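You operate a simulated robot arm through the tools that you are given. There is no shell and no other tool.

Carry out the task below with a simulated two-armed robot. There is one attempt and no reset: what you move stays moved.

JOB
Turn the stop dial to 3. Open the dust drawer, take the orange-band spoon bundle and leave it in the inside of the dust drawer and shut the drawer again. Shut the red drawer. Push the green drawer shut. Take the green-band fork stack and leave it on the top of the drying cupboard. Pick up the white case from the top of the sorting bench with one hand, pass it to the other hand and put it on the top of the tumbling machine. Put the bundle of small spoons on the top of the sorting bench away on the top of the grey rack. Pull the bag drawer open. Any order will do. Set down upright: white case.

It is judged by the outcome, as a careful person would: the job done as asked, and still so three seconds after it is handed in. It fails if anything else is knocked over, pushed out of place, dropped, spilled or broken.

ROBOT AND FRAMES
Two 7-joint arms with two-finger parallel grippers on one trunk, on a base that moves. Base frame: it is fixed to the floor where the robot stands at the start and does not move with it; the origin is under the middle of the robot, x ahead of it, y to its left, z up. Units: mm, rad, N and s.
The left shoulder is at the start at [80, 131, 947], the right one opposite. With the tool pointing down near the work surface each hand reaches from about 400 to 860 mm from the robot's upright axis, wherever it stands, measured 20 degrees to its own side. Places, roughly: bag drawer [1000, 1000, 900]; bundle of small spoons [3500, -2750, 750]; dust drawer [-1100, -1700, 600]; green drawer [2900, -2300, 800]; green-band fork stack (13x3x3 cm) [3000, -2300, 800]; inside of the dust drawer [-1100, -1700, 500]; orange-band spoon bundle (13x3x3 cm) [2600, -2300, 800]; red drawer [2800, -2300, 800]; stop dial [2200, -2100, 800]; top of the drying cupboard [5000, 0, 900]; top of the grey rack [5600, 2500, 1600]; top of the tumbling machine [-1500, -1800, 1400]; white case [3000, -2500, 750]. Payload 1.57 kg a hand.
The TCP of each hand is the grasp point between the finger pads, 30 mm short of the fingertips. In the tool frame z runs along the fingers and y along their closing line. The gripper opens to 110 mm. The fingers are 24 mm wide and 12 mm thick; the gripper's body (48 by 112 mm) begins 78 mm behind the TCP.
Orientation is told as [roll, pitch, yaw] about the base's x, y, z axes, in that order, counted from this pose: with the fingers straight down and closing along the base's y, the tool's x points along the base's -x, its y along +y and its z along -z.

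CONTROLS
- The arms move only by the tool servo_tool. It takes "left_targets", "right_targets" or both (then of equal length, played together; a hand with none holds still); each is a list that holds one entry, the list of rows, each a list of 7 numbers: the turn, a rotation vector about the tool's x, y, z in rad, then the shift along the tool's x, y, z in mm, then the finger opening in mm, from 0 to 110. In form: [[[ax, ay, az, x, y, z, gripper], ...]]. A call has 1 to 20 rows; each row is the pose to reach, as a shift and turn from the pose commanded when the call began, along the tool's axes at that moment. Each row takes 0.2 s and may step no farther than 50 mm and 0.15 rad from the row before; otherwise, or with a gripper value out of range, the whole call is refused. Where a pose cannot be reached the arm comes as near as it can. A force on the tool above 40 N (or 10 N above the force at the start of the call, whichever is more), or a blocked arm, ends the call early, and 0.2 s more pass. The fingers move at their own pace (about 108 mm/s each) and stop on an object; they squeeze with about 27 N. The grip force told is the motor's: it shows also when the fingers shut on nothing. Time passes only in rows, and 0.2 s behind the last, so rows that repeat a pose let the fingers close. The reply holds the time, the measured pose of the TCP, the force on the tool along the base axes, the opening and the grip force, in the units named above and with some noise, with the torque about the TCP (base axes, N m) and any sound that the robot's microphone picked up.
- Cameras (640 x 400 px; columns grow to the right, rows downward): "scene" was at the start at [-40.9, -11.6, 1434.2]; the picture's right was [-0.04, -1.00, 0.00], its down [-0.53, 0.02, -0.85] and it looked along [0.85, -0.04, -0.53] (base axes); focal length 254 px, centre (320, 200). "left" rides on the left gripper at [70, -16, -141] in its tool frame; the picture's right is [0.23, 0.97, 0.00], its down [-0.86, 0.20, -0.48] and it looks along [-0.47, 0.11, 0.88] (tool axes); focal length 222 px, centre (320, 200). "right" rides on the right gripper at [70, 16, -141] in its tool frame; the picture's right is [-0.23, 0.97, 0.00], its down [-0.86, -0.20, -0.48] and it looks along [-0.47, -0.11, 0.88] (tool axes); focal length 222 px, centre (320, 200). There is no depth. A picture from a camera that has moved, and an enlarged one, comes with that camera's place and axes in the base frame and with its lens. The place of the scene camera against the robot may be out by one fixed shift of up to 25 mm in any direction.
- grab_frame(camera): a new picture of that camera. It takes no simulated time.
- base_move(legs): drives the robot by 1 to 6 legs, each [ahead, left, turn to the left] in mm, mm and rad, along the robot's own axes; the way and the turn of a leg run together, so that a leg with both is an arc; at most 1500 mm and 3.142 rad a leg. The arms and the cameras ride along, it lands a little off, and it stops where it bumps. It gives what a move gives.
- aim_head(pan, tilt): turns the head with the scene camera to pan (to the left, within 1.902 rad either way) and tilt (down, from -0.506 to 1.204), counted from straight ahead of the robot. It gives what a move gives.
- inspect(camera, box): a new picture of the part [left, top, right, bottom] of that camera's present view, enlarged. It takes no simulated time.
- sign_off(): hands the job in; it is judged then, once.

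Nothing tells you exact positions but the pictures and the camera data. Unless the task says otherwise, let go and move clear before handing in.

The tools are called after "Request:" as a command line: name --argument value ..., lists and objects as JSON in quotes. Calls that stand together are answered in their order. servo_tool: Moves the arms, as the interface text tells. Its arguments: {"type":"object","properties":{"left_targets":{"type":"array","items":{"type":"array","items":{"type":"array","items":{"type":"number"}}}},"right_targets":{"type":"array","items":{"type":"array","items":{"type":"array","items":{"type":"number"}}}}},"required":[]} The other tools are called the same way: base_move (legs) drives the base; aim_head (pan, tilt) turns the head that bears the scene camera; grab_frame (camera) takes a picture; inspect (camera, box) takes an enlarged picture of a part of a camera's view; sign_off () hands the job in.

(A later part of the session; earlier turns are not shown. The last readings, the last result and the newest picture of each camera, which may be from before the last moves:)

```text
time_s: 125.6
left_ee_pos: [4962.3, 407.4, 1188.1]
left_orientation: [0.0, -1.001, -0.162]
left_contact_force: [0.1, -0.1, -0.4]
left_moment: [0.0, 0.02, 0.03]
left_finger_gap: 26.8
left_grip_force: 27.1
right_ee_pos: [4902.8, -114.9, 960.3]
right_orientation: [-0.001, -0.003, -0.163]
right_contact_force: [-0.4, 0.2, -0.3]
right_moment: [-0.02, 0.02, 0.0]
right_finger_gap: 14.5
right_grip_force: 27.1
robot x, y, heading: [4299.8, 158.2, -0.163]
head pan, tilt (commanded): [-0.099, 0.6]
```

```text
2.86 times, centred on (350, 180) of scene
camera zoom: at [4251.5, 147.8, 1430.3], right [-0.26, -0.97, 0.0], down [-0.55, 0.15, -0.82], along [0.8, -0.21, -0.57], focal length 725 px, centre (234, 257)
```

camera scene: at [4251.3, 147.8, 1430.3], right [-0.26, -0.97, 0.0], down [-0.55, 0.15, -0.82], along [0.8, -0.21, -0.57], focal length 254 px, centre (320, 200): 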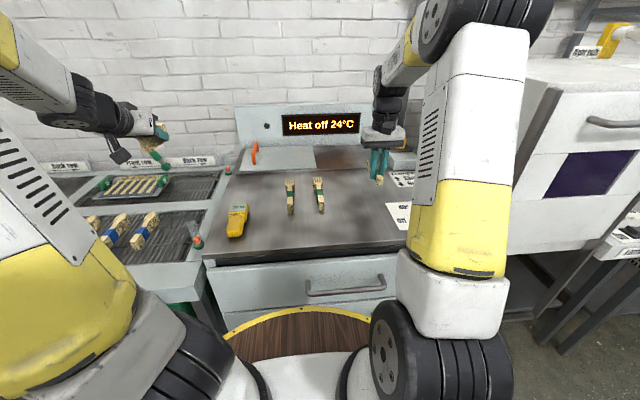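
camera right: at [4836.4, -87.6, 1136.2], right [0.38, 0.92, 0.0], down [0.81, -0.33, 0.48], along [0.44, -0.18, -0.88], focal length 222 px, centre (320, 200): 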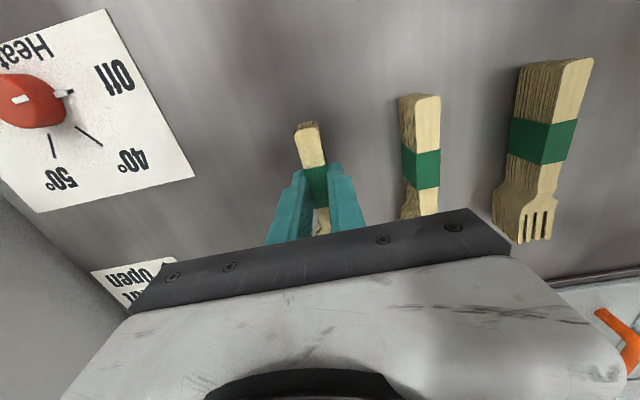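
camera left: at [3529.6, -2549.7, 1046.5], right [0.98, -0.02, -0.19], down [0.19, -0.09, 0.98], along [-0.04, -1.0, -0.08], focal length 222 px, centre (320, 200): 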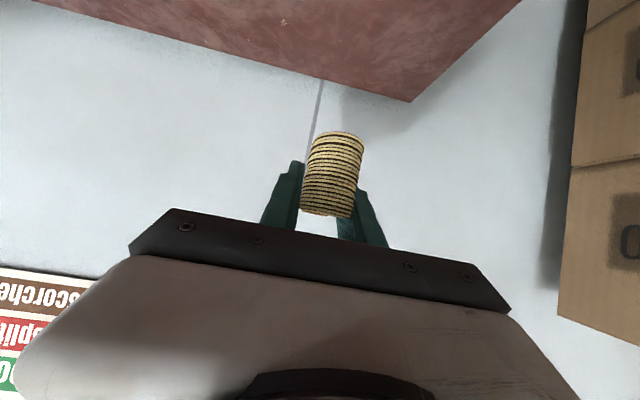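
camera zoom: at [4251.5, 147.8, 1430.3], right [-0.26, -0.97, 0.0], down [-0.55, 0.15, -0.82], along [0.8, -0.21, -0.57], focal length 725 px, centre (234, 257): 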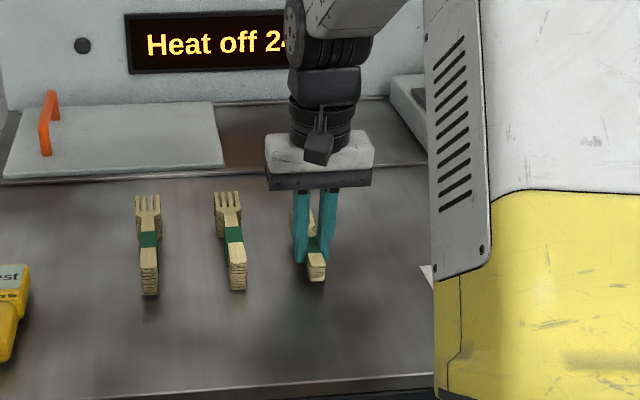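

Still clear. Continuing.

Request:
servo_tool --right_targets '[[[0, 0, 0, 0, 0, 3, 10], [0, 0, 0, 0, 0, 6, 10]]]'

Request:
servo_tool --right_targets '[[[0, 0, 0, 0, 0, 2, 10], [0, 0, 0, 0, 0, 4, 10]]]'

Request:
inspect --camera "scene" --box '[260, 110, 440, 250]'

Request:
inspect --camera "right" --box '[220, 60, 460, 230]'

```text
time_s: 126.2
left_ee_pos: [4961.7, 405.6, 1188.9]
left_orientation: [-0.001, -1.001, -0.163]
left_contact_force: [0.2, 0.2, -1.2]
left_moment: [0.0, -0.03, 0.02]
left_finger_gap: 26.9
left_grip_force: 26.6
right_ee_pos: [4903.4, -114.8, 955.3]
right_orientation: [0.0, 0.001, -0.162]
right_contact_force: [0.3, 0.3, -0.9]
right_moment: [0.0, 0.0, -0.02]
right_finger_gap: 14.2
right_grip_force: 26.6
robot x, y, heading: [4291.6, 155.6, -0.164]
head pan, tilt (commanded): [-0.099, 0.6]
```

```text
time_s: 126.8
left_ee_pos: [4961.8, 406.5, 1187.8]
left_orientation: [-0.001, -1.001, -0.163]
left_contact_force: [0.4, 0.7, -0.6]
left_moment: [-0.02, 0.01, -0.01]
left_finger_gap: 26.9
left_grip_force: 27.1
right_ee_pos: [4902.3, -115.2, 952.1]
right_orientation: [0.0, -0.002, -0.162]
right_contact_force: [-1.0, -0.3, 5.2]
right_moment: [-0.04, -0.17, -0.03]
right_finger_gap: 14.2
right_grip_force: 27.3
robot x, y, heading: [4294.3, 155.0, -0.157]
head pan, tilt (commanded): [-0.099, 0.6]
```

```text
2.86 times, centred on (350, 180) of scene
camera zoom: at [4251.2, 147.8, 1430.3], right [-0.26, -0.97, 0.0], down [-0.55, 0.15, -0.83], along [0.8, -0.21, -0.56], focal length 725 px, centre (234, 257)
```

zoom: 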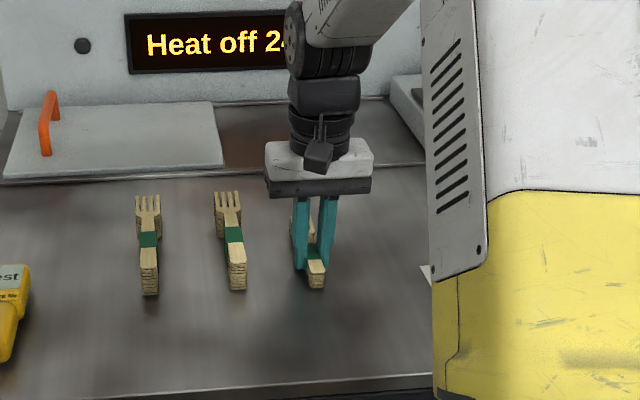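

```text
2.35 times, centred on (340, 145) of right
camera zoom: at [4835.1, -87.8, 1092.3], right [0.38, 0.92, 0.0], down [0.81, -0.33, 0.48], along [0.44, -0.18, -0.88], focal length 523 px, centre (273, 329)
```

zoom: 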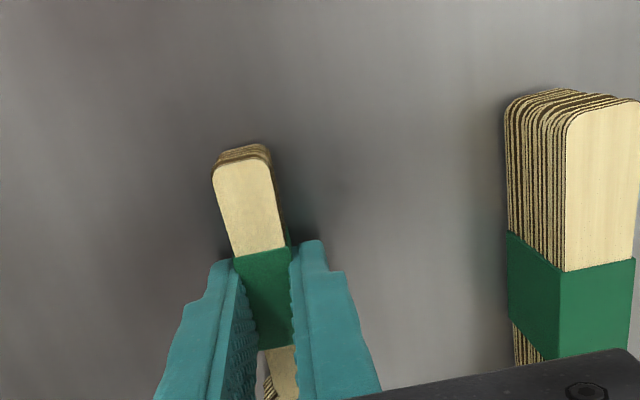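

Contact with the top (5 N). I'll open the fingers a little and lift straight up.

Request:
servo_tool --right_targets '[[[0, 0, 0, 0, 0, 0.5, 20], [0, 0, 0, 0, 0, 0.5, 34], [0, 0, 0, 0, 0, 0, 44], [0, 0, 0, 0, 0, -15, 44], [0, 0, 0, 0, 0, -50, 44], [0, 0, 0, 0, 0, -95, 44], [0, 0, 0, 0, 0, -140, 44], [0, 0, 0, 0, 0, -185, 44]]]'

Request:
grab_frame --camera "right"

Request:
inspect --camera "scene" --box '[260, 110, 440, 250]'

```text
time_s: 128.6
left_ee_pos: [4962.7, 406.5, 1188.7]
left_orientation: [0.002, -0.999, -0.161]
left_contact_force: [0.0, 0.2, -0.6]
left_moment: [-0.02, 0.0, -0.01]
left_finger_gap: 26.9
left_grip_force: 27.1
right_ee_pos: [4902.2, -114.0, 1135.7]
right_orientation: [0.002, 0.0, -0.163]
right_contact_force: [-0.3, 0.2, 0.7]
right_moment: [0.0, 0.02, 0.0]
right_finger_gap: 44.0
right_grip_force: 0.0
robot x, y, heading: [4295.3, 157.2, -0.162]
head pan, tilt (commanded): [-0.099, 0.6]
```

```text
taken
camera right: at [4836.0, -86.5, 1276.3], right [0.38, 0.92, 0.0], down [0.81, -0.33, 0.48], along [0.44, -0.18, -0.88], focal length 222 px, centre (320, 200)
```

right: 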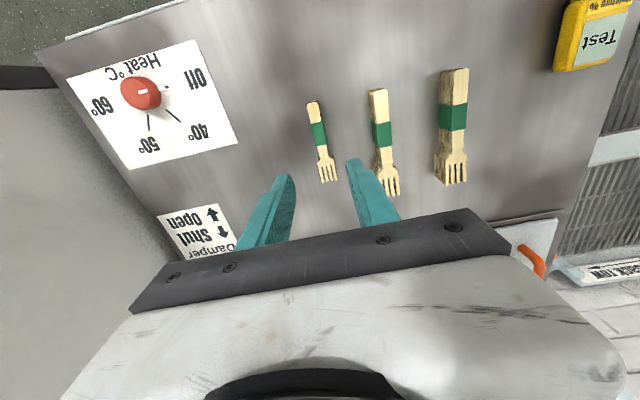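

```text
2.86 times, centred on (350, 180) of scene
camera zoom: at [4251.7, 147.7, 1430.3], right [-0.26, -0.97, 0.0], down [-0.55, 0.15, -0.82], along [0.8, -0.21, -0.57], focal length 725 px, centre (234, 257)
```

zoom: 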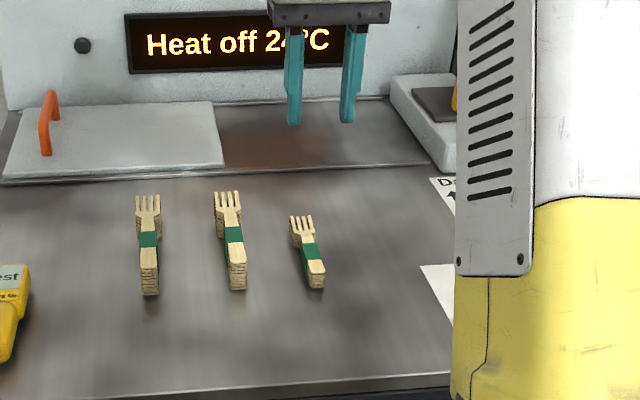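

The fork is neatly placed. Next, the grey rack further left along this wall: I'll back off and slide left.

Request:
base_move --legs '[[-350, 0, 0], [0, 1400, 0]]'

Request:
aim_head --pan 0.3 --tilt 0.1

Request:
grab_frame --camera "scene"

Request:
aim_head --pan 0.9 --tilt 0.3

Request:
grab_frame --camera "scene"

```text
time_s: 137.3
left_ee_pos: [4853.4, 1796.1, 1188.9]
left_orientation: [0.001, -1.0, -0.177]
left_contact_force: [-0.2, -0.4, -0.2]
left_moment: [0.0, -0.02, 0.0]
left_finger_gap: 26.8
left_grip_force: 27.0
right_ee_pos: [4786.0, 1277.1, 1135.0]
right_orientation: [-0.001, 0.0, -0.176]
right_contact_force: [-0.8, 0.6, 0.9]
right_moment: [0.03, -0.01, 0.0]
right_finger_gap: 44.3
right_grip_force: 0.2
robot x, y, heading: [4181.1, 1556.2, -0.178]
head pan, tilt (commanded): [-0.099, 0.6]
```

```text
time_s: 138.2
left_ee_pos: [4852.5, 1797.2, 1188.5]
left_orientation: [0.001, -1.0, -0.177]
left_contact_force: [-0.2, 0.9, -0.6]
left_moment: [-0.01, -0.01, -0.03]
left_finger_gap: 26.6
left_grip_force: 26.8
right_ee_pos: [4784.9, 1277.9, 1135.5]
right_orientation: [0.001, 0.0, -0.176]
right_contact_force: [0.0, 0.6, -0.3]
right_moment: [0.01, 0.03, 0.0]
right_finger_gap: 44.0
right_grip_force: 0.0
robot x, y, heading: [4183.6, 1557.9, -0.176]
head pan, tilt (commanded): [0.3, 0.099]
```

```text
taken
camera scene: at [4144.7, 1583.9, 1476.4], right [0.12, -0.99, 0.0], down [-0.1, -0.01, -0.99], along [0.99, 0.12, -0.1], focal length 254 px, centre (320, 200)
```

scene: 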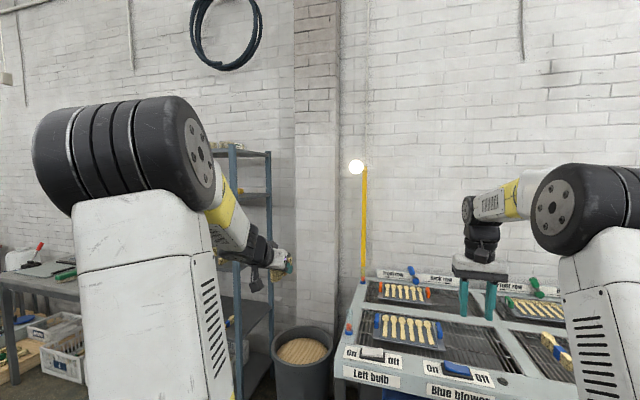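

```text
time_s: 139.2
left_ee_pos: [4853.2, 1797.3, 1188.6]
left_orientation: [-0.002, -1.0, -0.177]
left_contact_force: [0.2, 0.6, -1.1]
left_moment: [0.03, 0.01, 0.0]
left_finger_gap: 26.9
left_grip_force: 27.1
right_ee_pos: [4785.2, 1277.1, 1134.8]
right_orientation: [-0.001, -0.001, -0.176]
right_contact_force: [0.5, 0.0, 0.6]
right_moment: [0.03, 0.0, 0.03]
right_finger_gap: 43.8
right_grip_force: 0.1
robot x, y, heading: [4179.0, 1555.0, -0.179]
head pan, tilt (commanded): [0.901, 0.3]
```

```text
taken
camera scene: at [4123.3, 1634.4, 1457.9], right [0.66, -0.75, 0.0], down [-0.22, -0.2, -0.96], along [0.72, 0.63, -0.3], focal length 254 px, centre (320, 200)
```

scene: 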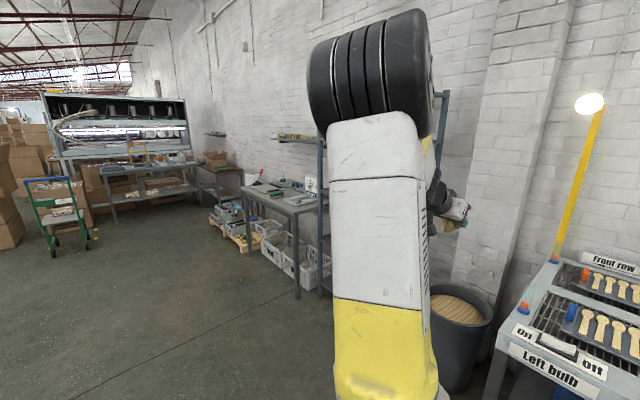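

The grey rack stands just past the bin, behind my left arm in view. I'll slide left another 0.85 m to face it.

Request:
base_move --legs '[[0, 850, 0]]'

Request:
aim_head --pan 0.0 --tilt 0.0

Request:
grab_frame --camera "scene"

Request:
aim_head --pan 0.0 --tilt 0.5

Request:
grab_frame --camera "scene"

```text
time_s: 143.8
left_ee_pos: [5001.0, 2641.6, 1189.6]
left_orientation: [-0.001, -1.0, -0.175]
left_contact_force: [-0.5, 0.7, 0.2]
left_moment: [-0.04, -0.01, 0.01]
left_finger_gap: 26.8
left_grip_force: 27.2
right_ee_pos: [4935.0, 2121.3, 1135.5]
right_orientation: [0.0, 0.0, -0.173]
right_contact_force: [0.0, -0.3, 0.2]
right_moment: [0.01, -0.03, 0.0]
right_finger_gap: 44.0
right_grip_force: 0.0
robot x, y, heading: [4330.7, 2400.3, -0.172]
head pan, tilt (commanded): [0.901, 0.3]
```

```text
time_s: 144.9
left_ee_pos: [5002.2, 2641.0, 1187.4]
left_orientation: [0.001, -1.001, -0.175]
left_contact_force: [-0.1, -0.1, -0.7]
left_moment: [0.0, -0.02, -0.02]
left_finger_gap: 26.7
left_grip_force: 26.9
right_ee_pos: [4935.8, 2122.6, 1136.4]
right_orientation: [0.0, -0.001, -0.176]
right_contact_force: [-0.2, -0.6, 0.8]
right_moment: [-0.02, 0.02, -0.03]
right_finger_gap: 44.1
right_grip_force: 0.1
robot x, y, heading: [4331.2, 2397.6, -0.175]
head pan, tilt (commanded): [0.0, 0.0]
```

```text
taken
camera scene: at [4291.9, 2400.8, 1485.5], right [-0.17, -0.98, 0.0], down [0.0, 0.0, -1.0], along [0.98, -0.17, 0.0], focal length 254 px, centre (320, 200)
```

scene: 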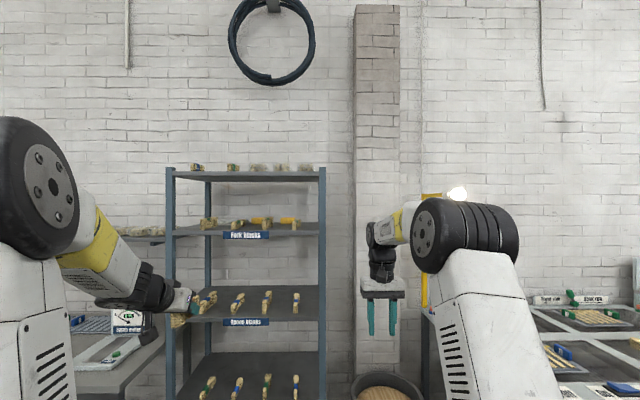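

```text
time_s: 145.9
left_ee_pos: [5002.9, 2642.1, 1188.8]
left_orientation: [0.001, -1.001, -0.175]
left_contact_force: [-0.2, 1.0, -1.7]
left_moment: [0.04, 0.0, 0.01]
left_finger_gap: 27.0
left_grip_force: 27.1
right_ee_pos: [4936.3, 2122.7, 1135.2]
right_orientation: [0.001, 0.001, -0.175]
right_contact_force: [-0.4, -0.6, 0.1]
right_moment: [-0.04, 0.0, 0.04]
right_finger_gap: 43.8
right_grip_force: 0.0
robot x, y, heading: [4328.3, 2399.7, -0.172]
head pan, tilt (commanded): [0.0, 0.499]
```

```text
taken
camera scene: at [4292.8, 2400.6, 1439.5], right [-0.17, -0.98, 0.0], down [-0.47, 0.08, -0.88], along [0.86, -0.15, -0.48], focal length 254 px, centre (320, 200)
```

scene: 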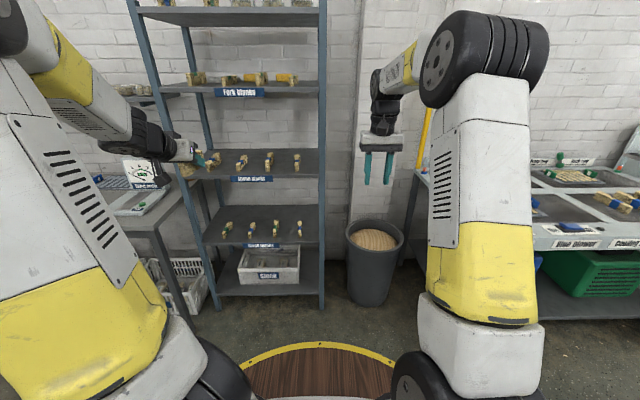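

I'm facing the grey rack. I'll zoom on its top shelf to find a free spot.

Request:
aim_head --pan 0.15 --tilt 0.0

Request:
inspect --camera "scene" --box '[190, 140, 380, 260]'

Request:
inspect --camera "scene" --box '[200, 150, 370, 200]'

```text
time_s: 146.8
left_ee_pos: [5001.7, 2641.0, 1187.8]
left_orientation: [-0.001, -1.001, -0.175]
left_contact_force: [0.9, 0.4, -1.2]
left_moment: [0.01, 0.0, 0.01]
left_finger_gap: 26.9
left_grip_force: 27.3
right_ee_pos: [4936.3, 2121.7, 1134.2]
right_orientation: [0.0, -0.001, -0.173]
right_contact_force: [-0.1, 0.1, 0.3]
right_moment: [-0.01, 0.01, 0.05]
right_finger_gap: 44.1
right_grip_force: 0.0
robot x, y, heading: [4332.4, 2399.6, -0.176]
head pan, tilt (commanded): [0.15, 0.0]
```

```text
3.33 times, centred on (285, 200) of scene
camera zoom: at [4293.2, 2414.2, 1485.5], right [-0.03, -1.0, 0.0], down [0.0, 0.0, -1.0], along [1.0, -0.03, 0.0], focal length 846 px, centre (437, 200)
```

zoom: 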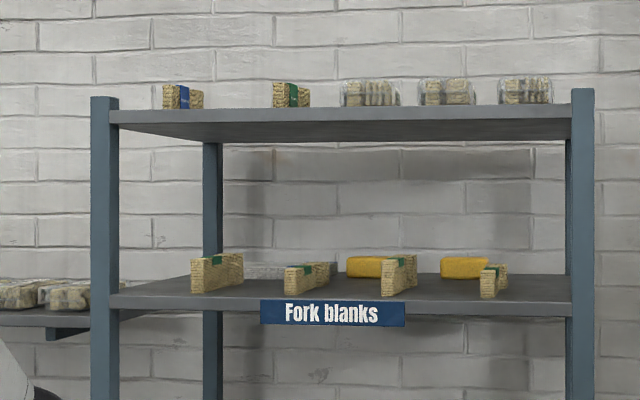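

```text
3.76 times, centred on (285, 175) of scene
camera zoom: at [4293.2, 2414.2, 1485.5], right [-0.03, -1.0, 0.0], down [0.0, 0.0, -1.0], along [1.0, -0.03, 0.0], focal length 955 px, centre (452, 294)
```

zoom: 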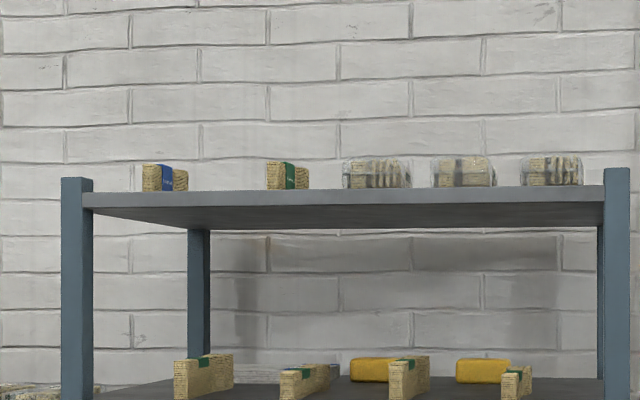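

The top shelf holds five bundles; there's a gap between the blue- and green-banded ones and perhaps room in front. I'll raise the empty right hand with a forward tilt to look over the top.

Request:
servo_tool --right_targets '[[[0, -0.1, 0, 10, 0, -42, 44], [0, -0.2, 0, 20, 0, -84, 44], [0, -0.3, 0, 30, 0, -126, 44], [0, -0.4, 0, 40, 0, -168, 44], [0, -0.5, 0, 50, 0, -210, 44], [0, -0.6, 0, 60, 0, -252, 44], [0, -0.7, 0, 70, 0, -294, 44], [0, -0.8, 0, 80, 0, -336, 44], [0, -0.9, 0, 90, 0, -378, 44], [0, -1.0, 0, 100, 0, -420, 44], [0, -1.1, 0, 110, 0, -462, 44], [0, -1.2, 0, 120, 0, -504, 44], [0, -1.2, 0, 120, 0, -504, 44]]]'

Request:
grab_frame --camera "right"

Request:
grab_frame --camera "scene"

```text
time_s: 149.6
left_ee_pos: [5001.8, 2642.0, 1188.6]
left_orientation: [0.0, -1.0, -0.174]
left_contact_force: [0.0, -0.1, -0.7]
left_moment: [0.01, 0.01, -0.02]
left_finger_gap: 26.8
left_grip_force: 27.4
right_ee_pos: [4818.7, 2142.8, 1643.4]
right_orientation: [0.0, -1.203, -0.175]
right_contact_force: [-0.5, -0.3, 0.2]
right_moment: [-0.02, 0.02, 0.02]
right_finger_gap: 43.8
right_grip_force: 0.0
robot x, y, heading: [4329.7, 2403.8, -0.175]
head pan, tilt (commanded): [0.15, 0.0]
```

```text
taken
camera right: at [4666.3, 2186.2, 1627.7], right [0.25, 0.94, 0.21], down [-0.17, -0.17, 0.97], along [0.95, -0.28, 0.12], focal length 222 px, centre (320, 200)
```

right: 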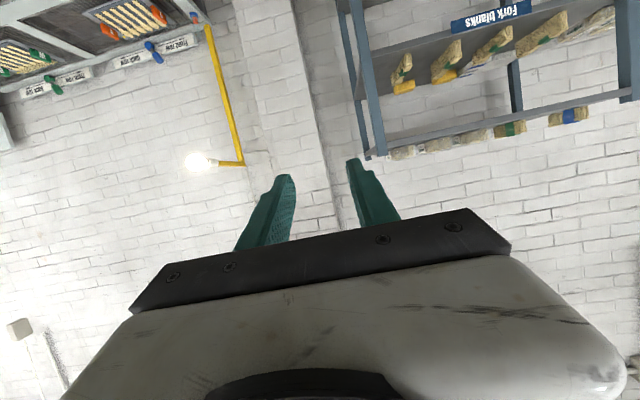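

```text
taken
camera scene: at [4293.1, 2414.2, 1485.6], right [-0.03, -1.0, 0.0], down [0.0, 0.0, -1.0], along [1.0, -0.03, 0.0], focal length 254 px, centre (320, 200)
```

scene: 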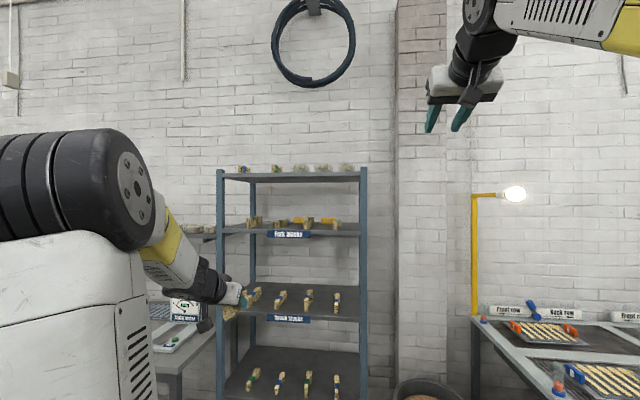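

The arm reaches that height fine. I'll enlarge the hand camera's view of the rack top.

Request:
inspect --camera "right" --box '[340, 60, 640, 200]'

```text
2.13 times, centred on (490, 130) of right
camera zoom: at [4666.3, 2186.2, 1627.7], right [0.25, 0.94, 0.21], down [-0.17, -0.17, 0.97], along [0.95, -0.28, 0.12], focal length 474 px, centre (-43, 349)
```

zoom: 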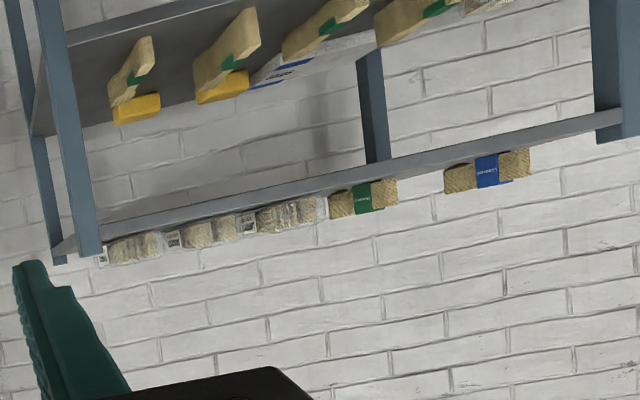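

The shelf top is near z≈1605. I'll raise the left hand with the bundle straight up, keeping its tilt so the bundle stays level.

Request:
servo_tool --left_targets '[[[0, 0, 0, -31, 0, -30, 15], [0, 0, 0, -62, 0, -60, 15], [0, 0, 0, -93, 0, -90, 15], [0, 0, 0, -124, 0, -120, 15], [0, 0, 0, -155, 0, -150, 15], [0, 0, 0, -186, 0, -180, 15], [0, 0, 0, -217, 0, -210, 15], [0, 0, 0, -248, 0, -240, 15], [0, 0, 0, -279, 0, -270, 15], [0, 0, 0, -310, 0, -300, 15], [0, 0, 0, -341, 0, -330, 15], [0, 0, 0, -372, 0, -360, 15], [0, 0, 0, -372, 0, -360, 15]]]'

Request:
grab_frame --camera "left"

Request:
grab_frame --camera "scene"

```text
time_s: 152.4
left_ee_pos: [4898.5, 2654.1, 1615.6]
left_orientation: [0.002, -1.009, -0.172]
left_contact_force: [-0.7, 0.8, -0.5]
left_moment: [-0.04, -0.02, -0.03]
left_finger_gap: 26.7
left_grip_force: 27.2
left hand out of reach, approached as far as the arm can: row 10, 11, 12, 13
right_ee_pos: [4818.4, 2143.5, 1642.1]
right_orientation: [-0.001, -1.201, -0.175]
right_contact_force: [0.6, 0.5, -0.4]
right_moment: [0.01, 0.01, 0.0]
right_finger_gap: 43.9
right_grip_force: 0.0
robot x, y, heading: [4333.3, 2399.4, -0.176]
head pan, tilt (commanded): [0.15, 0.0]
```

```text
taken
camera left: at [4741.0, 2666.2, 1632.2], right [0.05, 0.98, -0.19], down [0.08, 0.19, 0.98], along [1.0, -0.06, -0.07], focal length 222 px, centre (320, 200)
```

left: 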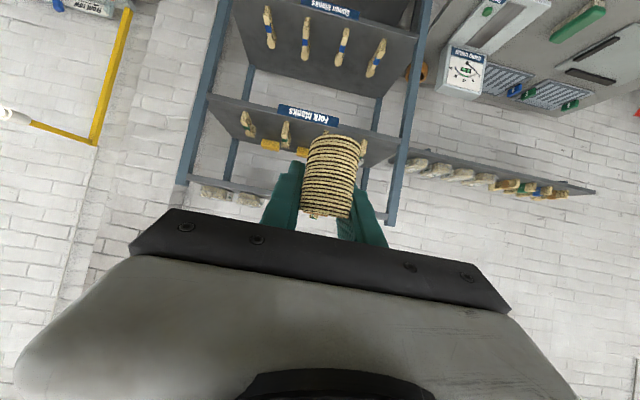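

```text
taken
camera scene: at [4293.0, 2414.4, 1485.5], right [-0.02, -1.0, 0.0], down [0.0, 0.0, -1.0], along [1.0, -0.02, 0.0], focal length 254 px, centre (320, 200)
```

scene: 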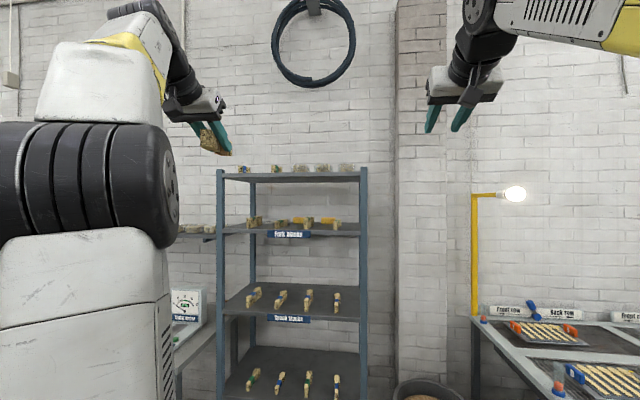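

At this tilt the left arm tops out near z=1615. I'll tilt it slightly more horizontal to gain height and check.

Request:
servo_tool --left_targets '[[[0, -0.08, 0, 0, 0, 0, 15], [0, -0.16, 0, 0, 0, 0, 15], [0, -0.24, 0, 0, 0, 0, 15], [0, -0.28, 0, 0, 0, 0, 15], [0, -0.28, 0, 0, 0, 0, 15]]]'

```text
time_s: 153.6
left_ee_pos: [4901.0, 2653.2, 1615.6]
left_orientation: [0.002, -1.28, -0.175]
left_contact_force: [-0.7, 1.3, 0.0]
left_moment: [0.02, 0.0, 0.02]
left_finger_gap: 27.0
left_grip_force: 27.1
right_ee_pos: [4818.9, 2144.1, 1642.7]
right_orientation: [-0.002, -1.2, -0.176]
right_contact_force: [-1.0, -0.4, -0.4]
right_moment: [0.0, 0.0, -0.04]
right_finger_gap: 44.0
right_grip_force: 0.0
robot x, y, heading: [4330.2, 2394.9, -0.174]
head pan, tilt (commanded): [0.15, 0.0]
```

Tilt is now 1.28 rad. I'll raise the left hand about 85 mm and the right hand to look across the shelf top.

Request:
servo_tool --left_targets '[[[0, 0, 0, -38, 0, -11, 15], [0, 0, 0, -77, 0, -23, 15], [0, 0, 0, -86, 0, -26, 15], [0, 0, 0, -86, 0, -26, 15]]]' --right_targets '[[[0, 0, 0, -38, 0, -14, 44], [0, 0, 0, -70, 0, -27, 44], [0, 0, 0, -75, 0, -29, 44], [0, 0, 0, -75, 0, -29, 44]]]'

Request:
base_move --legs '[[0, 200, 0]]'

Request:
grab_frame --camera "right"

Request:
grab_frame --camera "left"

Request:
grab_frame --camera "scene"

```text
time_s: 154.6
left_ee_pos: [4899.5, 2658.6, 1702.2]
left_orientation: [-0.028, -1.287, -0.148]
left_contact_force: [-0.9, -0.1, -0.3]
left_moment: [-0.02, 0.01, 0.04]
left_finger_gap: 26.6
left_grip_force: 26.9
left hand out of reach, approached as far as the arm can: row 3
right_ee_pos: [4814.5, 2143.3, 1720.3]
right_orientation: [0.0, -1.203, -0.176]
right_contact_force: [-1.4, -0.1, 0.0]
right_moment: [0.0, 0.01, 0.04]
right_finger_gap: 44.0
right_grip_force: 0.1
right hand out of reach, approached as far as the arm can: row 3
robot x, y, heading: [4332.5, 2396.0, -0.17]
head pan, tilt (commanded): [0.15, 0.0]
```

```text
time_s: 156.2
left_ee_pos: [4935.8, 2851.4, 1701.2]
left_orientation: [-0.027, -1.285, -0.149]
left_contact_force: [-0.2, 0.4, 1.0]
left_moment: [0.0, 0.02, 0.01]
left_finger_gap: 26.7
left_grip_force: 27.2
right_ee_pos: [4849.4, 2337.5, 1720.3]
right_orientation: [-0.001, -1.199, -0.173]
right_contact_force: [0.6, -0.2, 0.7]
right_moment: [0.02, -0.01, 0.0]
right_finger_gap: 44.3
right_grip_force: 0.1
robot x, y, heading: [4365.0, 2592.0, -0.175]
head pan, tilt (commanded): [0.15, 0.0]
```

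```text
taken
camera right: at [4698.3, 2380.8, 1704.3], right [0.25, 0.94, 0.21], down [-0.17, -0.17, 0.97], along [0.95, -0.28, 0.12], focal length 222 px, centre (320, 200)
```

right: 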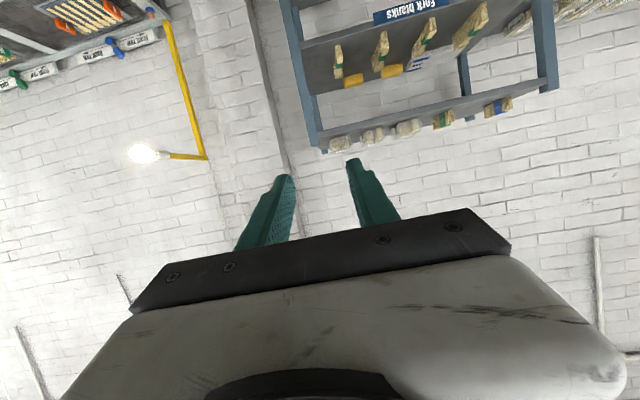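

```text
taken
camera left: at [4778.9, 2862.5, 1673.5], right [0.11, 0.97, -0.23], down [-0.18, 0.24, 0.95], along [0.98, -0.06, 0.2], focal length 222 px, centre (320, 200)
```

left: 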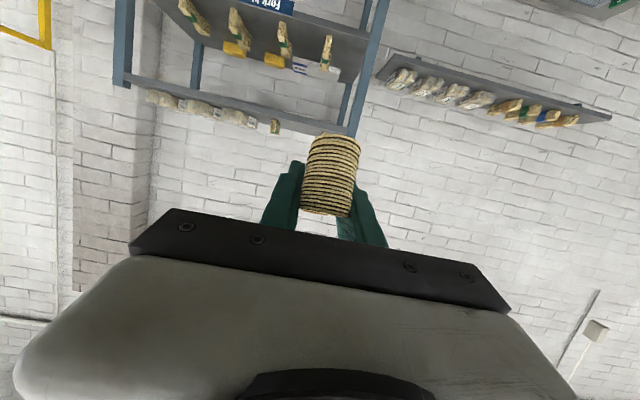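

```text
taken
camera scene: at [4327.3, 2607.2, 1485.6], right [-0.02, -1.0, 0.0], down [0.0, 0.0, -1.0], along [1.0, -0.02, 0.0], focal length 254 px, centre (320, 200)
```

scene: 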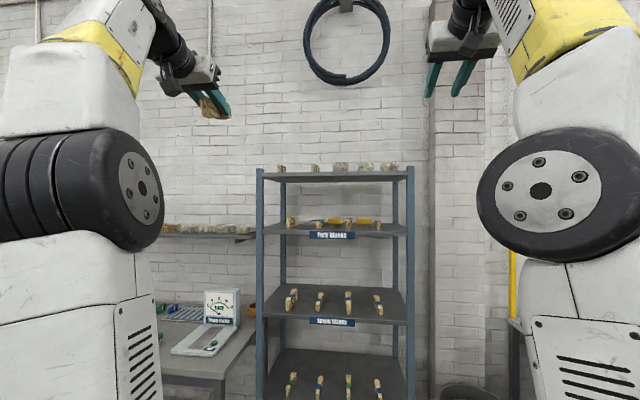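

Zooming the right hand's view of the shelf top from about 100 mm above it.

Request:
inspect --camera "right" --box '[290, 60, 570, 180]'

Request:
inspect --camera "left" --box '[100, 50, 380, 170]'

```text
2.29 times, centred on (430, 120) of right
camera zoom: at [4698.3, 2380.8, 1704.3], right [0.25, 0.94, 0.21], down [-0.17, -0.17, 0.97], along [0.95, -0.28, 0.12], focal length 508 px, centre (69, 383)
```

zoom: 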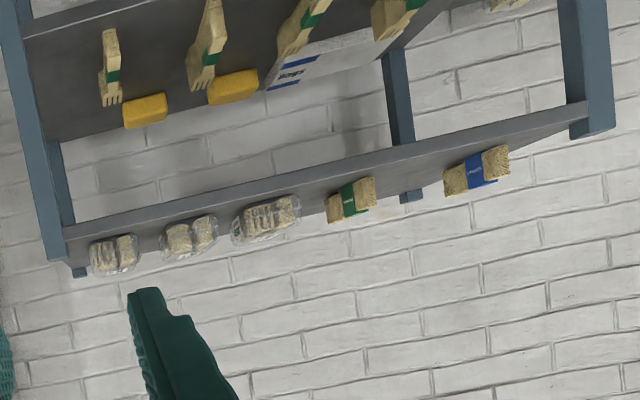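

```text
2.29 times, centred on (240, 110) of left
camera zoom: at [4778.9, 2862.5, 1673.5], right [0.11, 0.97, -0.23], down [-0.18, 0.24, 0.95], along [0.98, -0.06, 0.2], focal length 508 px, centre (503, 406)
```

zoom: 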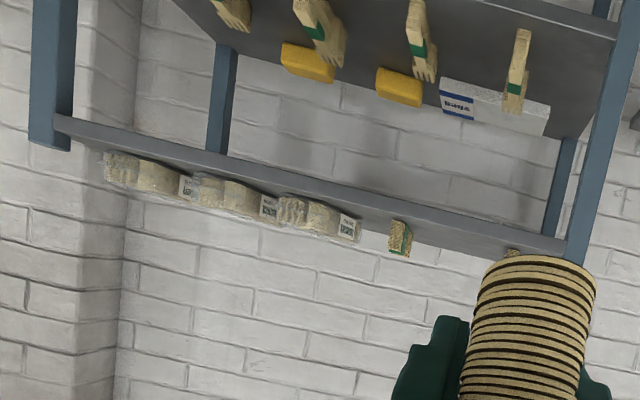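

There's about 110 mm of free depth in front of the bundles and a ~90 mm lane between blue and green. I'll fold the right hand down and back, then approach the rack.

Request:
servo_tool --right_targets '[[[0, 0.109, 0, 41, 0, 6, 44], [0, 0.218, 0, 83, 0, 13, 44], [0, 0.327, 0, 124, 0, 19, 44], [0, 0.436, 0, 166, 0, 26, 44], [0, 0.545, 0, 207, 0, 32, 44], [0, 0.654, 0, 248, 0, 38, 44], [0, 0.763, 0, 290, 0, 45, 44], [0, 0.872, 0, 331, 0, 51, 44], [0, 0.981, 0, 373, 0, 58, 44], [0, 1.09, 0, 414, 0, 64, 44], [0, 1.2, 0, 455, 0, 70, 44]]]'

Request:
base_move --legs '[[450, 30, 0]]'

Request:
grab_frame --camera "left"

Request:
grab_frame --camera "scene"

```text
time_s: 158.6
left_ee_pos: [4935.8, 2849.8, 1700.2]
left_orientation: [-0.027, -1.286, -0.147]
left_contact_force: [-1.2, -0.6, 0.2]
left_moment: [0.0, -0.04, 0.02]
left_finger_gap: 26.8
left_grip_force: 27.3
right_ee_pos: [4753.5, 2356.7, 1271.5]
right_orientation: [0.001, 0.0, -0.173]
right_contact_force: [0.2, -0.4, 1.0]
right_moment: [-0.02, -0.01, 0.0]
right_finger_gap: 44.1
right_grip_force: 0.0
right hand out of reach, approached as far as the arm can: row 1, 2, 3, 4, 5
robot x, y, heading: [4365.8, 2590.2, -0.175]
head pan, tilt (commanded): [0.15, 0.0]
```

```text
time_s: 161.3
left_ee_pos: [5376.8, 2799.6, 1700.1]
left_orientation: [-0.026, -1.285, -0.154]
left_contact_force: [-0.2, 0.6, -0.9]
left_moment: [-0.02, 0.0, -0.01]
left_finger_gap: 26.9
left_grip_force: 26.7
right_ee_pos: [5191.4, 2305.6, 1270.5]
right_orientation: [0.0, -0.002, -0.182]
right_contact_force: [0.1, 0.9, 0.3]
right_moment: [0.03, -0.02, 0.0]
right_finger_gap: 44.3
right_grip_force: 0.1
robot x, y, heading: [4800.9, 2542.6, -0.178]
head pan, tilt (commanded): [0.15, 0.0]
```

```text
taken
camera left: at [5219.5, 2812.2, 1673.5], right [0.11, 0.97, -0.23], down [-0.18, 0.24, 0.95], along [0.98, -0.07, 0.2], focal length 222 px, centre (320, 200)
```

left: 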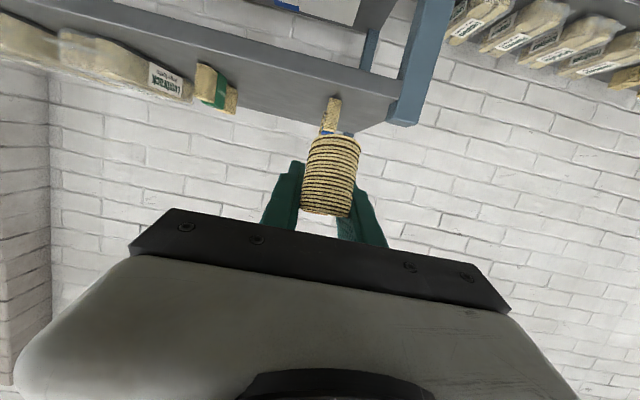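

```text
taken
camera scene: at [4766.5, 2559.5, 1485.5], right [-0.03, -1.0, 0.0], down [0.0, 0.0, -1.0], along [1.0, -0.03, 0.0], focal length 254 px, centre (320, 200)
```

scene: 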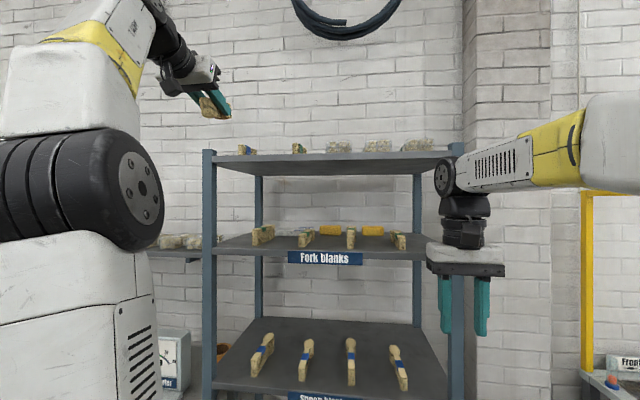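

I'll zoom on the left camera view to separate the shelf's front face from its top surface.

Request:
inspect --camera "left" --box '[160, 0, 440, 180]'

Request:
inspect --camera "scene" --box '[190, 100, 470, 260]'

```text
2.22 times, centred on (300, 90) of left
camera zoom: at [5219.5, 2812.2, 1673.5], right [0.11, 0.97, -0.23], down [-0.18, 0.24, 0.95], along [0.98, -0.07, 0.2], focal length 494 px, centre (364, 444)
```

zoom: 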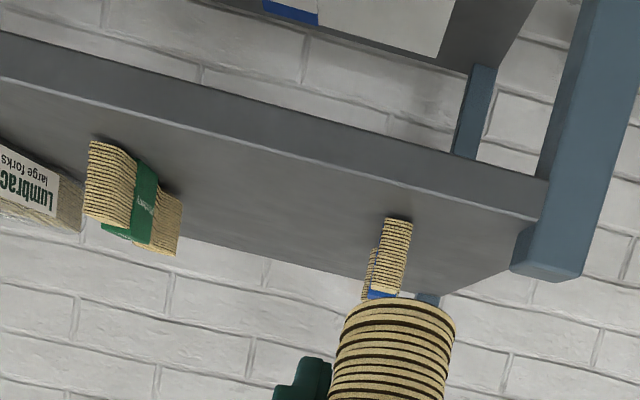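

```text
2.29 times, centred on (330, 180) of scene
camera zoom: at [4766.5, 2559.5, 1485.5], right [-0.03, -1.0, 0.0], down [0.0, 0.0, -1.0], along [1.0, -0.03, 0.0], focal length 580 px, centre (297, 246)
```

zoom: 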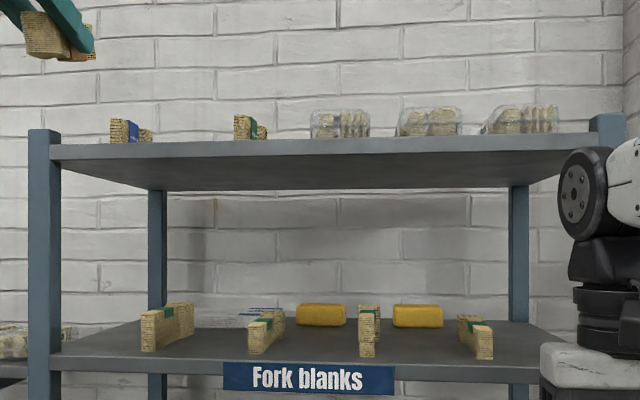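

Shelf top is near z≈1594, its front edge near x≈5475 in the lane, items starting about 90 mm in. I'll shift the hand right to the lane and advance.

Request:
servo_tool --left_targets '[[[0, 0, 0, 0, -42, 0, 15], [0, 0, 0, 0, -83, 0, 15], [0, 0, 0, 0, -83, 0, 15]]]'

Request:
base_move --legs '[[145, 0, 0]]'

Request:
grab_frame --camera "left"

Request:
grab_frame --camera "scene"

```text
time_s: 162.1
left_ee_pos: [5361.0, 2716.9, 1699.7]
left_orientation: [-0.025, -1.286, -0.153]
left_contact_force: [0.4, -0.5, -1.4]
left_moment: [-0.01, 0.0, 0.05]
left_finger_gap: 26.7
left_grip_force: 26.8
right_ee_pos: [5191.2, 2304.9, 1270.9]
right_orientation: [0.0, -0.001, -0.181]
right_contact_force: [1.1, 0.8, 0.7]
right_moment: [0.0, -0.02, -0.01]
right_finger_gap: 44.0
right_grip_force: 0.0
robot x, y, heading: [4803.1, 2547.7, -0.176]
head pan, tilt (commanded): [0.15, 0.0]
```

```text
time_s: 163.4
left_ee_pos: [5505.9, 2690.8, 1699.6]
left_orientation: [-0.027, -1.285, -0.154]
left_contact_force: [-0.3, -0.2, -0.5]
left_moment: [0.01, 0.0, -0.02]
left_finger_gap: 26.6
left_grip_force: 26.6
right_ee_pos: [5336.8, 2278.9, 1271.4]
right_orientation: [0.0, -0.001, -0.182]
right_contact_force: [0.1, 1.0, 0.1]
right_moment: [0.02, -0.02, 0.03]
right_finger_gap: 43.8
right_grip_force: 0.0
robot x, y, heading: [4948.2, 2520.6, -0.177]
head pan, tilt (commanded): [0.15, 0.0]
```

```text
taken
camera left: at [5350.0, 2702.8, 1673.0], right [0.11, 0.97, -0.23], down [-0.18, 0.24, 0.95], along [0.98, -0.07, 0.2], focal length 222 px, centre (320, 200)
```

left: 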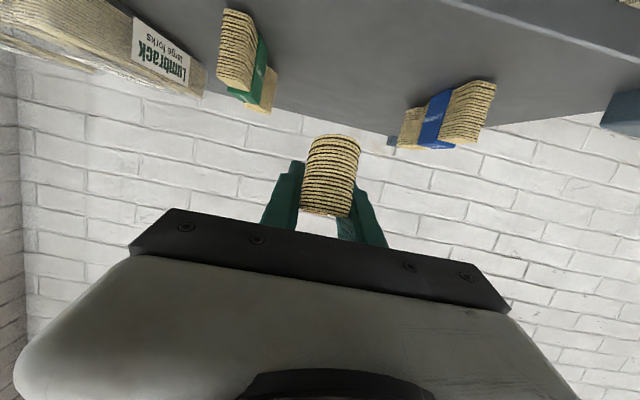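

```text
taken
camera scene: at [4911.9, 2533.0, 1485.5], right [-0.03, -1.0, 0.0], down [0.0, 0.0, -1.0], along [1.0, -0.03, 0.0], focal length 254 px, centre (320, 200)
```

scene: 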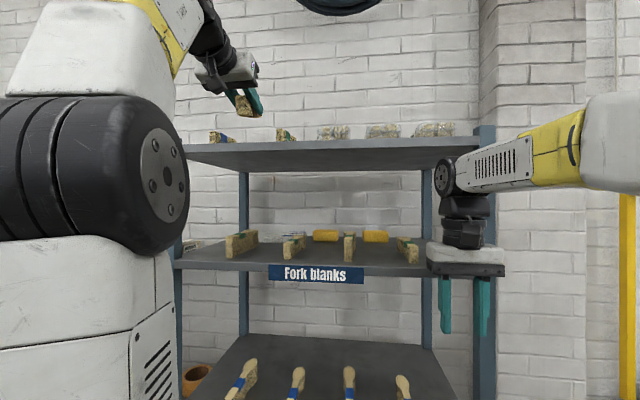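

The bundle is centred in the lane. I'll move 24 mm ahead and down 45 mm, then lower in small steps.

Request:
servo_tool --left_targets '[[[0, 0, 0, -7, 0, 23, 15], [0, 0, 0, 12, 0, 28, 15], [0, 0, 0, 27, 0, 33, 15], [0, 0, 0, 36, 0, 36, 15], [0, 0, 0, 36, 0, 36, 15]]]'

Request:
grab_frame --camera "left"

Request:
inspect --camera "scene" --box '[180, 60, 360, 180]'

```text
time_s: 164.6
left_ee_pos: [5529.1, 2687.0, 1655.3]
left_orientation: [-0.028, -1.287, -0.153]
left_contact_force: [0.9, -0.2, -0.7]
left_moment: [0.0, 0.0, 0.02]
left_finger_gap: 26.6
left_grip_force: 27.2
right_ee_pos: [5336.4, 2278.1, 1270.6]
right_orientation: [0.0, -0.001, -0.183]
right_contact_force: [0.4, -0.3, 0.8]
right_moment: [0.01, 0.0, -0.01]
right_finger_gap: 44.1
right_grip_force: 0.0
robot x, y, heading: [4950.6, 2518.3, -0.182]
head pan, tilt (commanded): [0.15, 0.0]
```

```text
taken
camera left: at [5373.2, 2698.9, 1628.3], right [0.11, 0.97, -0.23], down [-0.18, 0.24, 0.95], along [0.98, -0.07, 0.2], focal length 222 px, centre (320, 200)
```

left: 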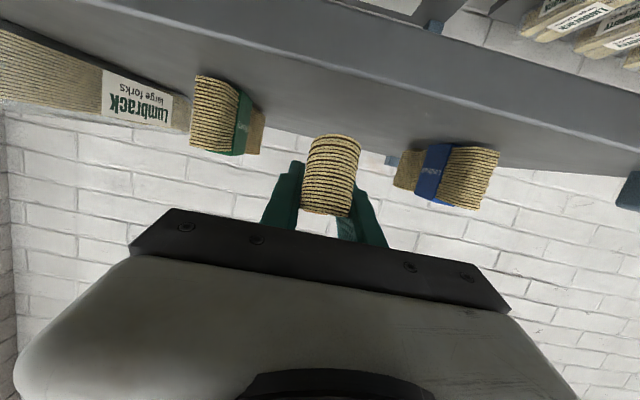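

```text
3.33 times, centred on (270, 120) of scene
camera zoom: at [4912.1, 2533.0, 1485.6], right [-0.03, -1.0, 0.0], down [0.0, 0.0, -1.0], along [1.0, -0.03, 0.0], focal length 846 px, centre (487, 467)
```

zoom: 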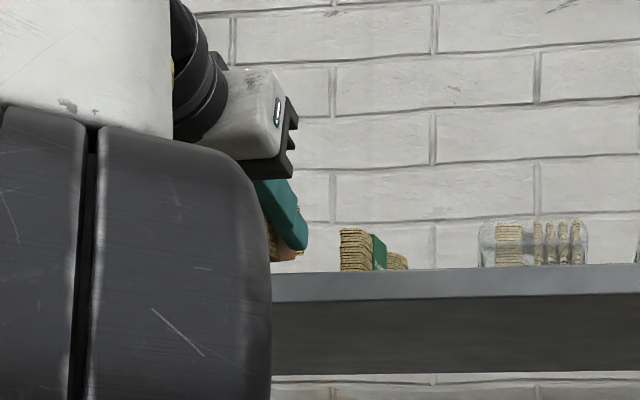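

Getting close. I'll lower in small increments until the bundle's near end touches.

Request:
servo_tool --left_targets '[[[0, 0, 0, 3.8, 0, 1.1, 15], [0, 0, 0, 7.7, 0, 2.3, 15], [0, 0, 0, 9.6, 0, 2.8, 15]]]'

Request:
servo_tool --left_targets '[[[0, 0, 0, 1.9, 0, 0.6, 15], [0, 0, 0, 3.8, 0, 1.1, 15], [0, 0, 0, 5.8, 0, 1.7, 15]]]'

Request:
grab_frame --camera "left"

```text
time_s: 165.4
left_ee_pos: [5530.5, 2685.9, 1645.8]
left_orientation: [-0.028, -1.286, -0.154]
left_contact_force: [-0.7, 0.2, -0.7]
left_moment: [0.0, 0.01, 0.0]
left_finger_gap: 26.7
left_grip_force: 27.1
right_ee_pos: [5337.1, 2279.1, 1270.8]
right_orientation: [0.002, -0.002, -0.183]
right_contact_force: [0.6, 0.4, 0.4]
right_moment: [-0.03, 0.0, 0.01]
right_finger_gap: 44.0
right_grip_force: 0.0
robot x, y, heading: [4948.7, 2513.8, -0.181]
head pan, tilt (commanded): [0.15, 0.0]
```

```text
time_s: 166.2
left_ee_pos: [5529.1, 2684.2, 1640.8]
left_orientation: [-0.02, -1.29, -0.16]
left_contact_force: [4.3, -1.1, 23.4]
left_moment: [0.23, 0.89, -0.03]
left_finger_gap: 26.9
left_grip_force: 27.2
right_ee_pos: [5336.3, 2279.1, 1271.5]
right_orientation: [-0.001, -0.003, -0.182]
right_contact_force: [0.1, 0.1, -0.2]
right_moment: [0.04, -0.01, 0.01]
right_finger_gap: 44.1
right_grip_force: 0.0
robot x, y, heading: [4953.0, 2519.6, -0.177]
head pan, tilt (commanded): [0.15, 0.0]
```

```text
taken
camera left: at [5373.1, 2696.8, 1613.0], right [0.11, 0.97, -0.22], down [-0.18, 0.24, 0.95], along [0.98, -0.07, 0.2], focal length 222 px, centre (320, 200)
```

left: 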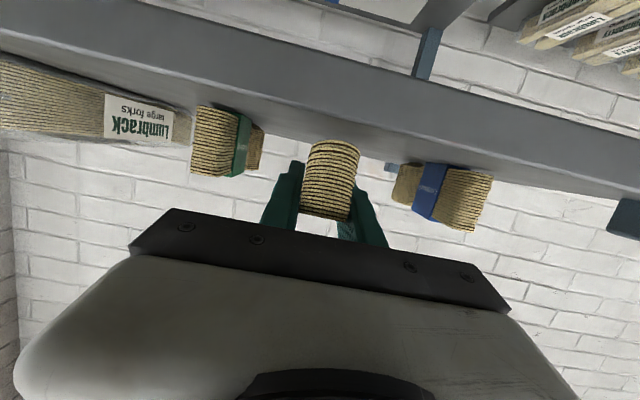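

The near end is touching (23 N). I'll ease off slightly and level the bundle by reducing the tilt while following it down.

Request:
servo_tool --left_targets '[[[0, 0, 0, -2.9, 0, -0.8, 15], [0, 0.06, 0, -1, 0, -0.3, 15], [0, 0.12, 0, 1.9, 0, 0.6, 15], [0, 0.18, 0, 4.8, 0, 1.4, 15], [0, 0.18, 0, 4.8, 0, 1.4, 15]]]'

Request:
grab_frame --camera "left"

```text
time_s: 167.4
left_ee_pos: [5530.6, 2684.4, 1634.4]
left_orientation: [-0.017, -1.106, -0.165]
left_contact_force: [0.0, 0.4, -0.5]
left_moment: [0.02, 0.01, -0.01]
left_finger_gap: 26.6
left_grip_force: 26.8
right_ee_pos: [5337.0, 2277.8, 1270.7]
right_orientation: [0.0, -0.001, -0.181]
right_contact_force: [0.5, 0.2, 0.0]
right_moment: [-0.03, 0.01, 0.01]
right_finger_gap: 43.9
right_grip_force: 0.1
robot x, y, heading: [4950.2, 2516.2, -0.18]
head pan, tilt (commanded): [0.15, 0.0]
```

```text
taken
camera left: at [5371.5, 2698.4, 1635.8], right [0.07, 0.97, -0.21], down [-0.01, 0.21, 0.98], along [1.0, -0.07, 0.02], focal length 222 px, centre (320, 200)
```

left: 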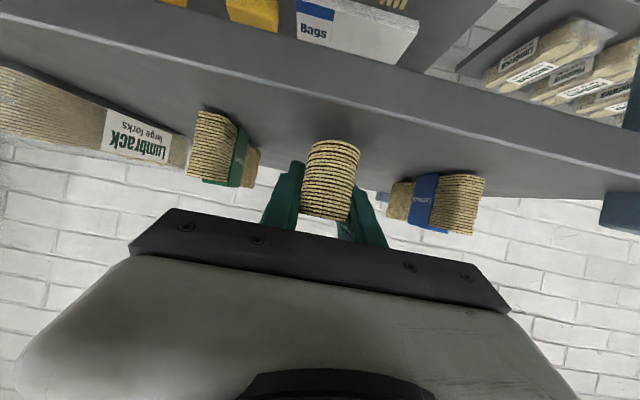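

The tilt reached 1.11 rad with no contact now. A few more mm down.

Request:
servo_tool --left_targets '[[[0, 0.03, 0, 0.9, 0, 0.4, 15], [0, 0.05, 0, 2.7, 0, 1.3, 15], [0, 0.06, 0, 4.5, 0, 2.2, 15]]]'

```text
time_s: 168.2
left_ee_pos: [5530.3, 2685.4, 1629.5]
left_orientation: [-0.015, -1.045, -0.167]
left_contact_force: [-0.4, 0.1, -0.1]
left_moment: [0.0, -0.01, 0.01]
left_finger_gap: 26.5
left_grip_force: 27.2
right_ee_pos: [5337.5, 2279.2, 1269.9]
right_orientation: [0.0, -0.002, -0.181]
right_contact_force: [0.3, -0.5, -0.5]
right_moment: [-0.02, -0.01, -0.01]
right_finger_gap: 44.2
right_grip_force: 0.2
robot x, y, heading: [4953.2, 2517.7, -0.175]
head pan, tilt (commanded): [0.15, 0.0]
```

Still no contact; a touch lower.

Request:
servo_tool --left_targets '[[[0, 0, 0, 1.3, 0, 0.75, 15], [0, 0, 0, 2.6, 0, 1.5, 15]]]'

```text
time_s: 168.8
left_ee_pos: [5530.3, 2685.9, 1628.6]
left_orientation: [-0.013, -1.048, -0.169]
left_contact_force: [5.9, 2.4, 23.3]
left_moment: [0.3, 0.94, -0.17]
left_finger_gap: 26.9
left_grip_force: 26.4
right_ee_pos: [5336.4, 2278.0, 1271.4]
right_orientation: [0.0, -0.002, -0.184]
right_contact_force: [0.5, 0.0, -0.1]
right_moment: [0.04, -0.04, -0.01]
right_finger_gap: 43.9
right_grip_force: 0.1
robot x, y, heading: [4952.8, 2522.4, -0.181]
head pan, tilt (commanded): [0.15, 0.0]
```

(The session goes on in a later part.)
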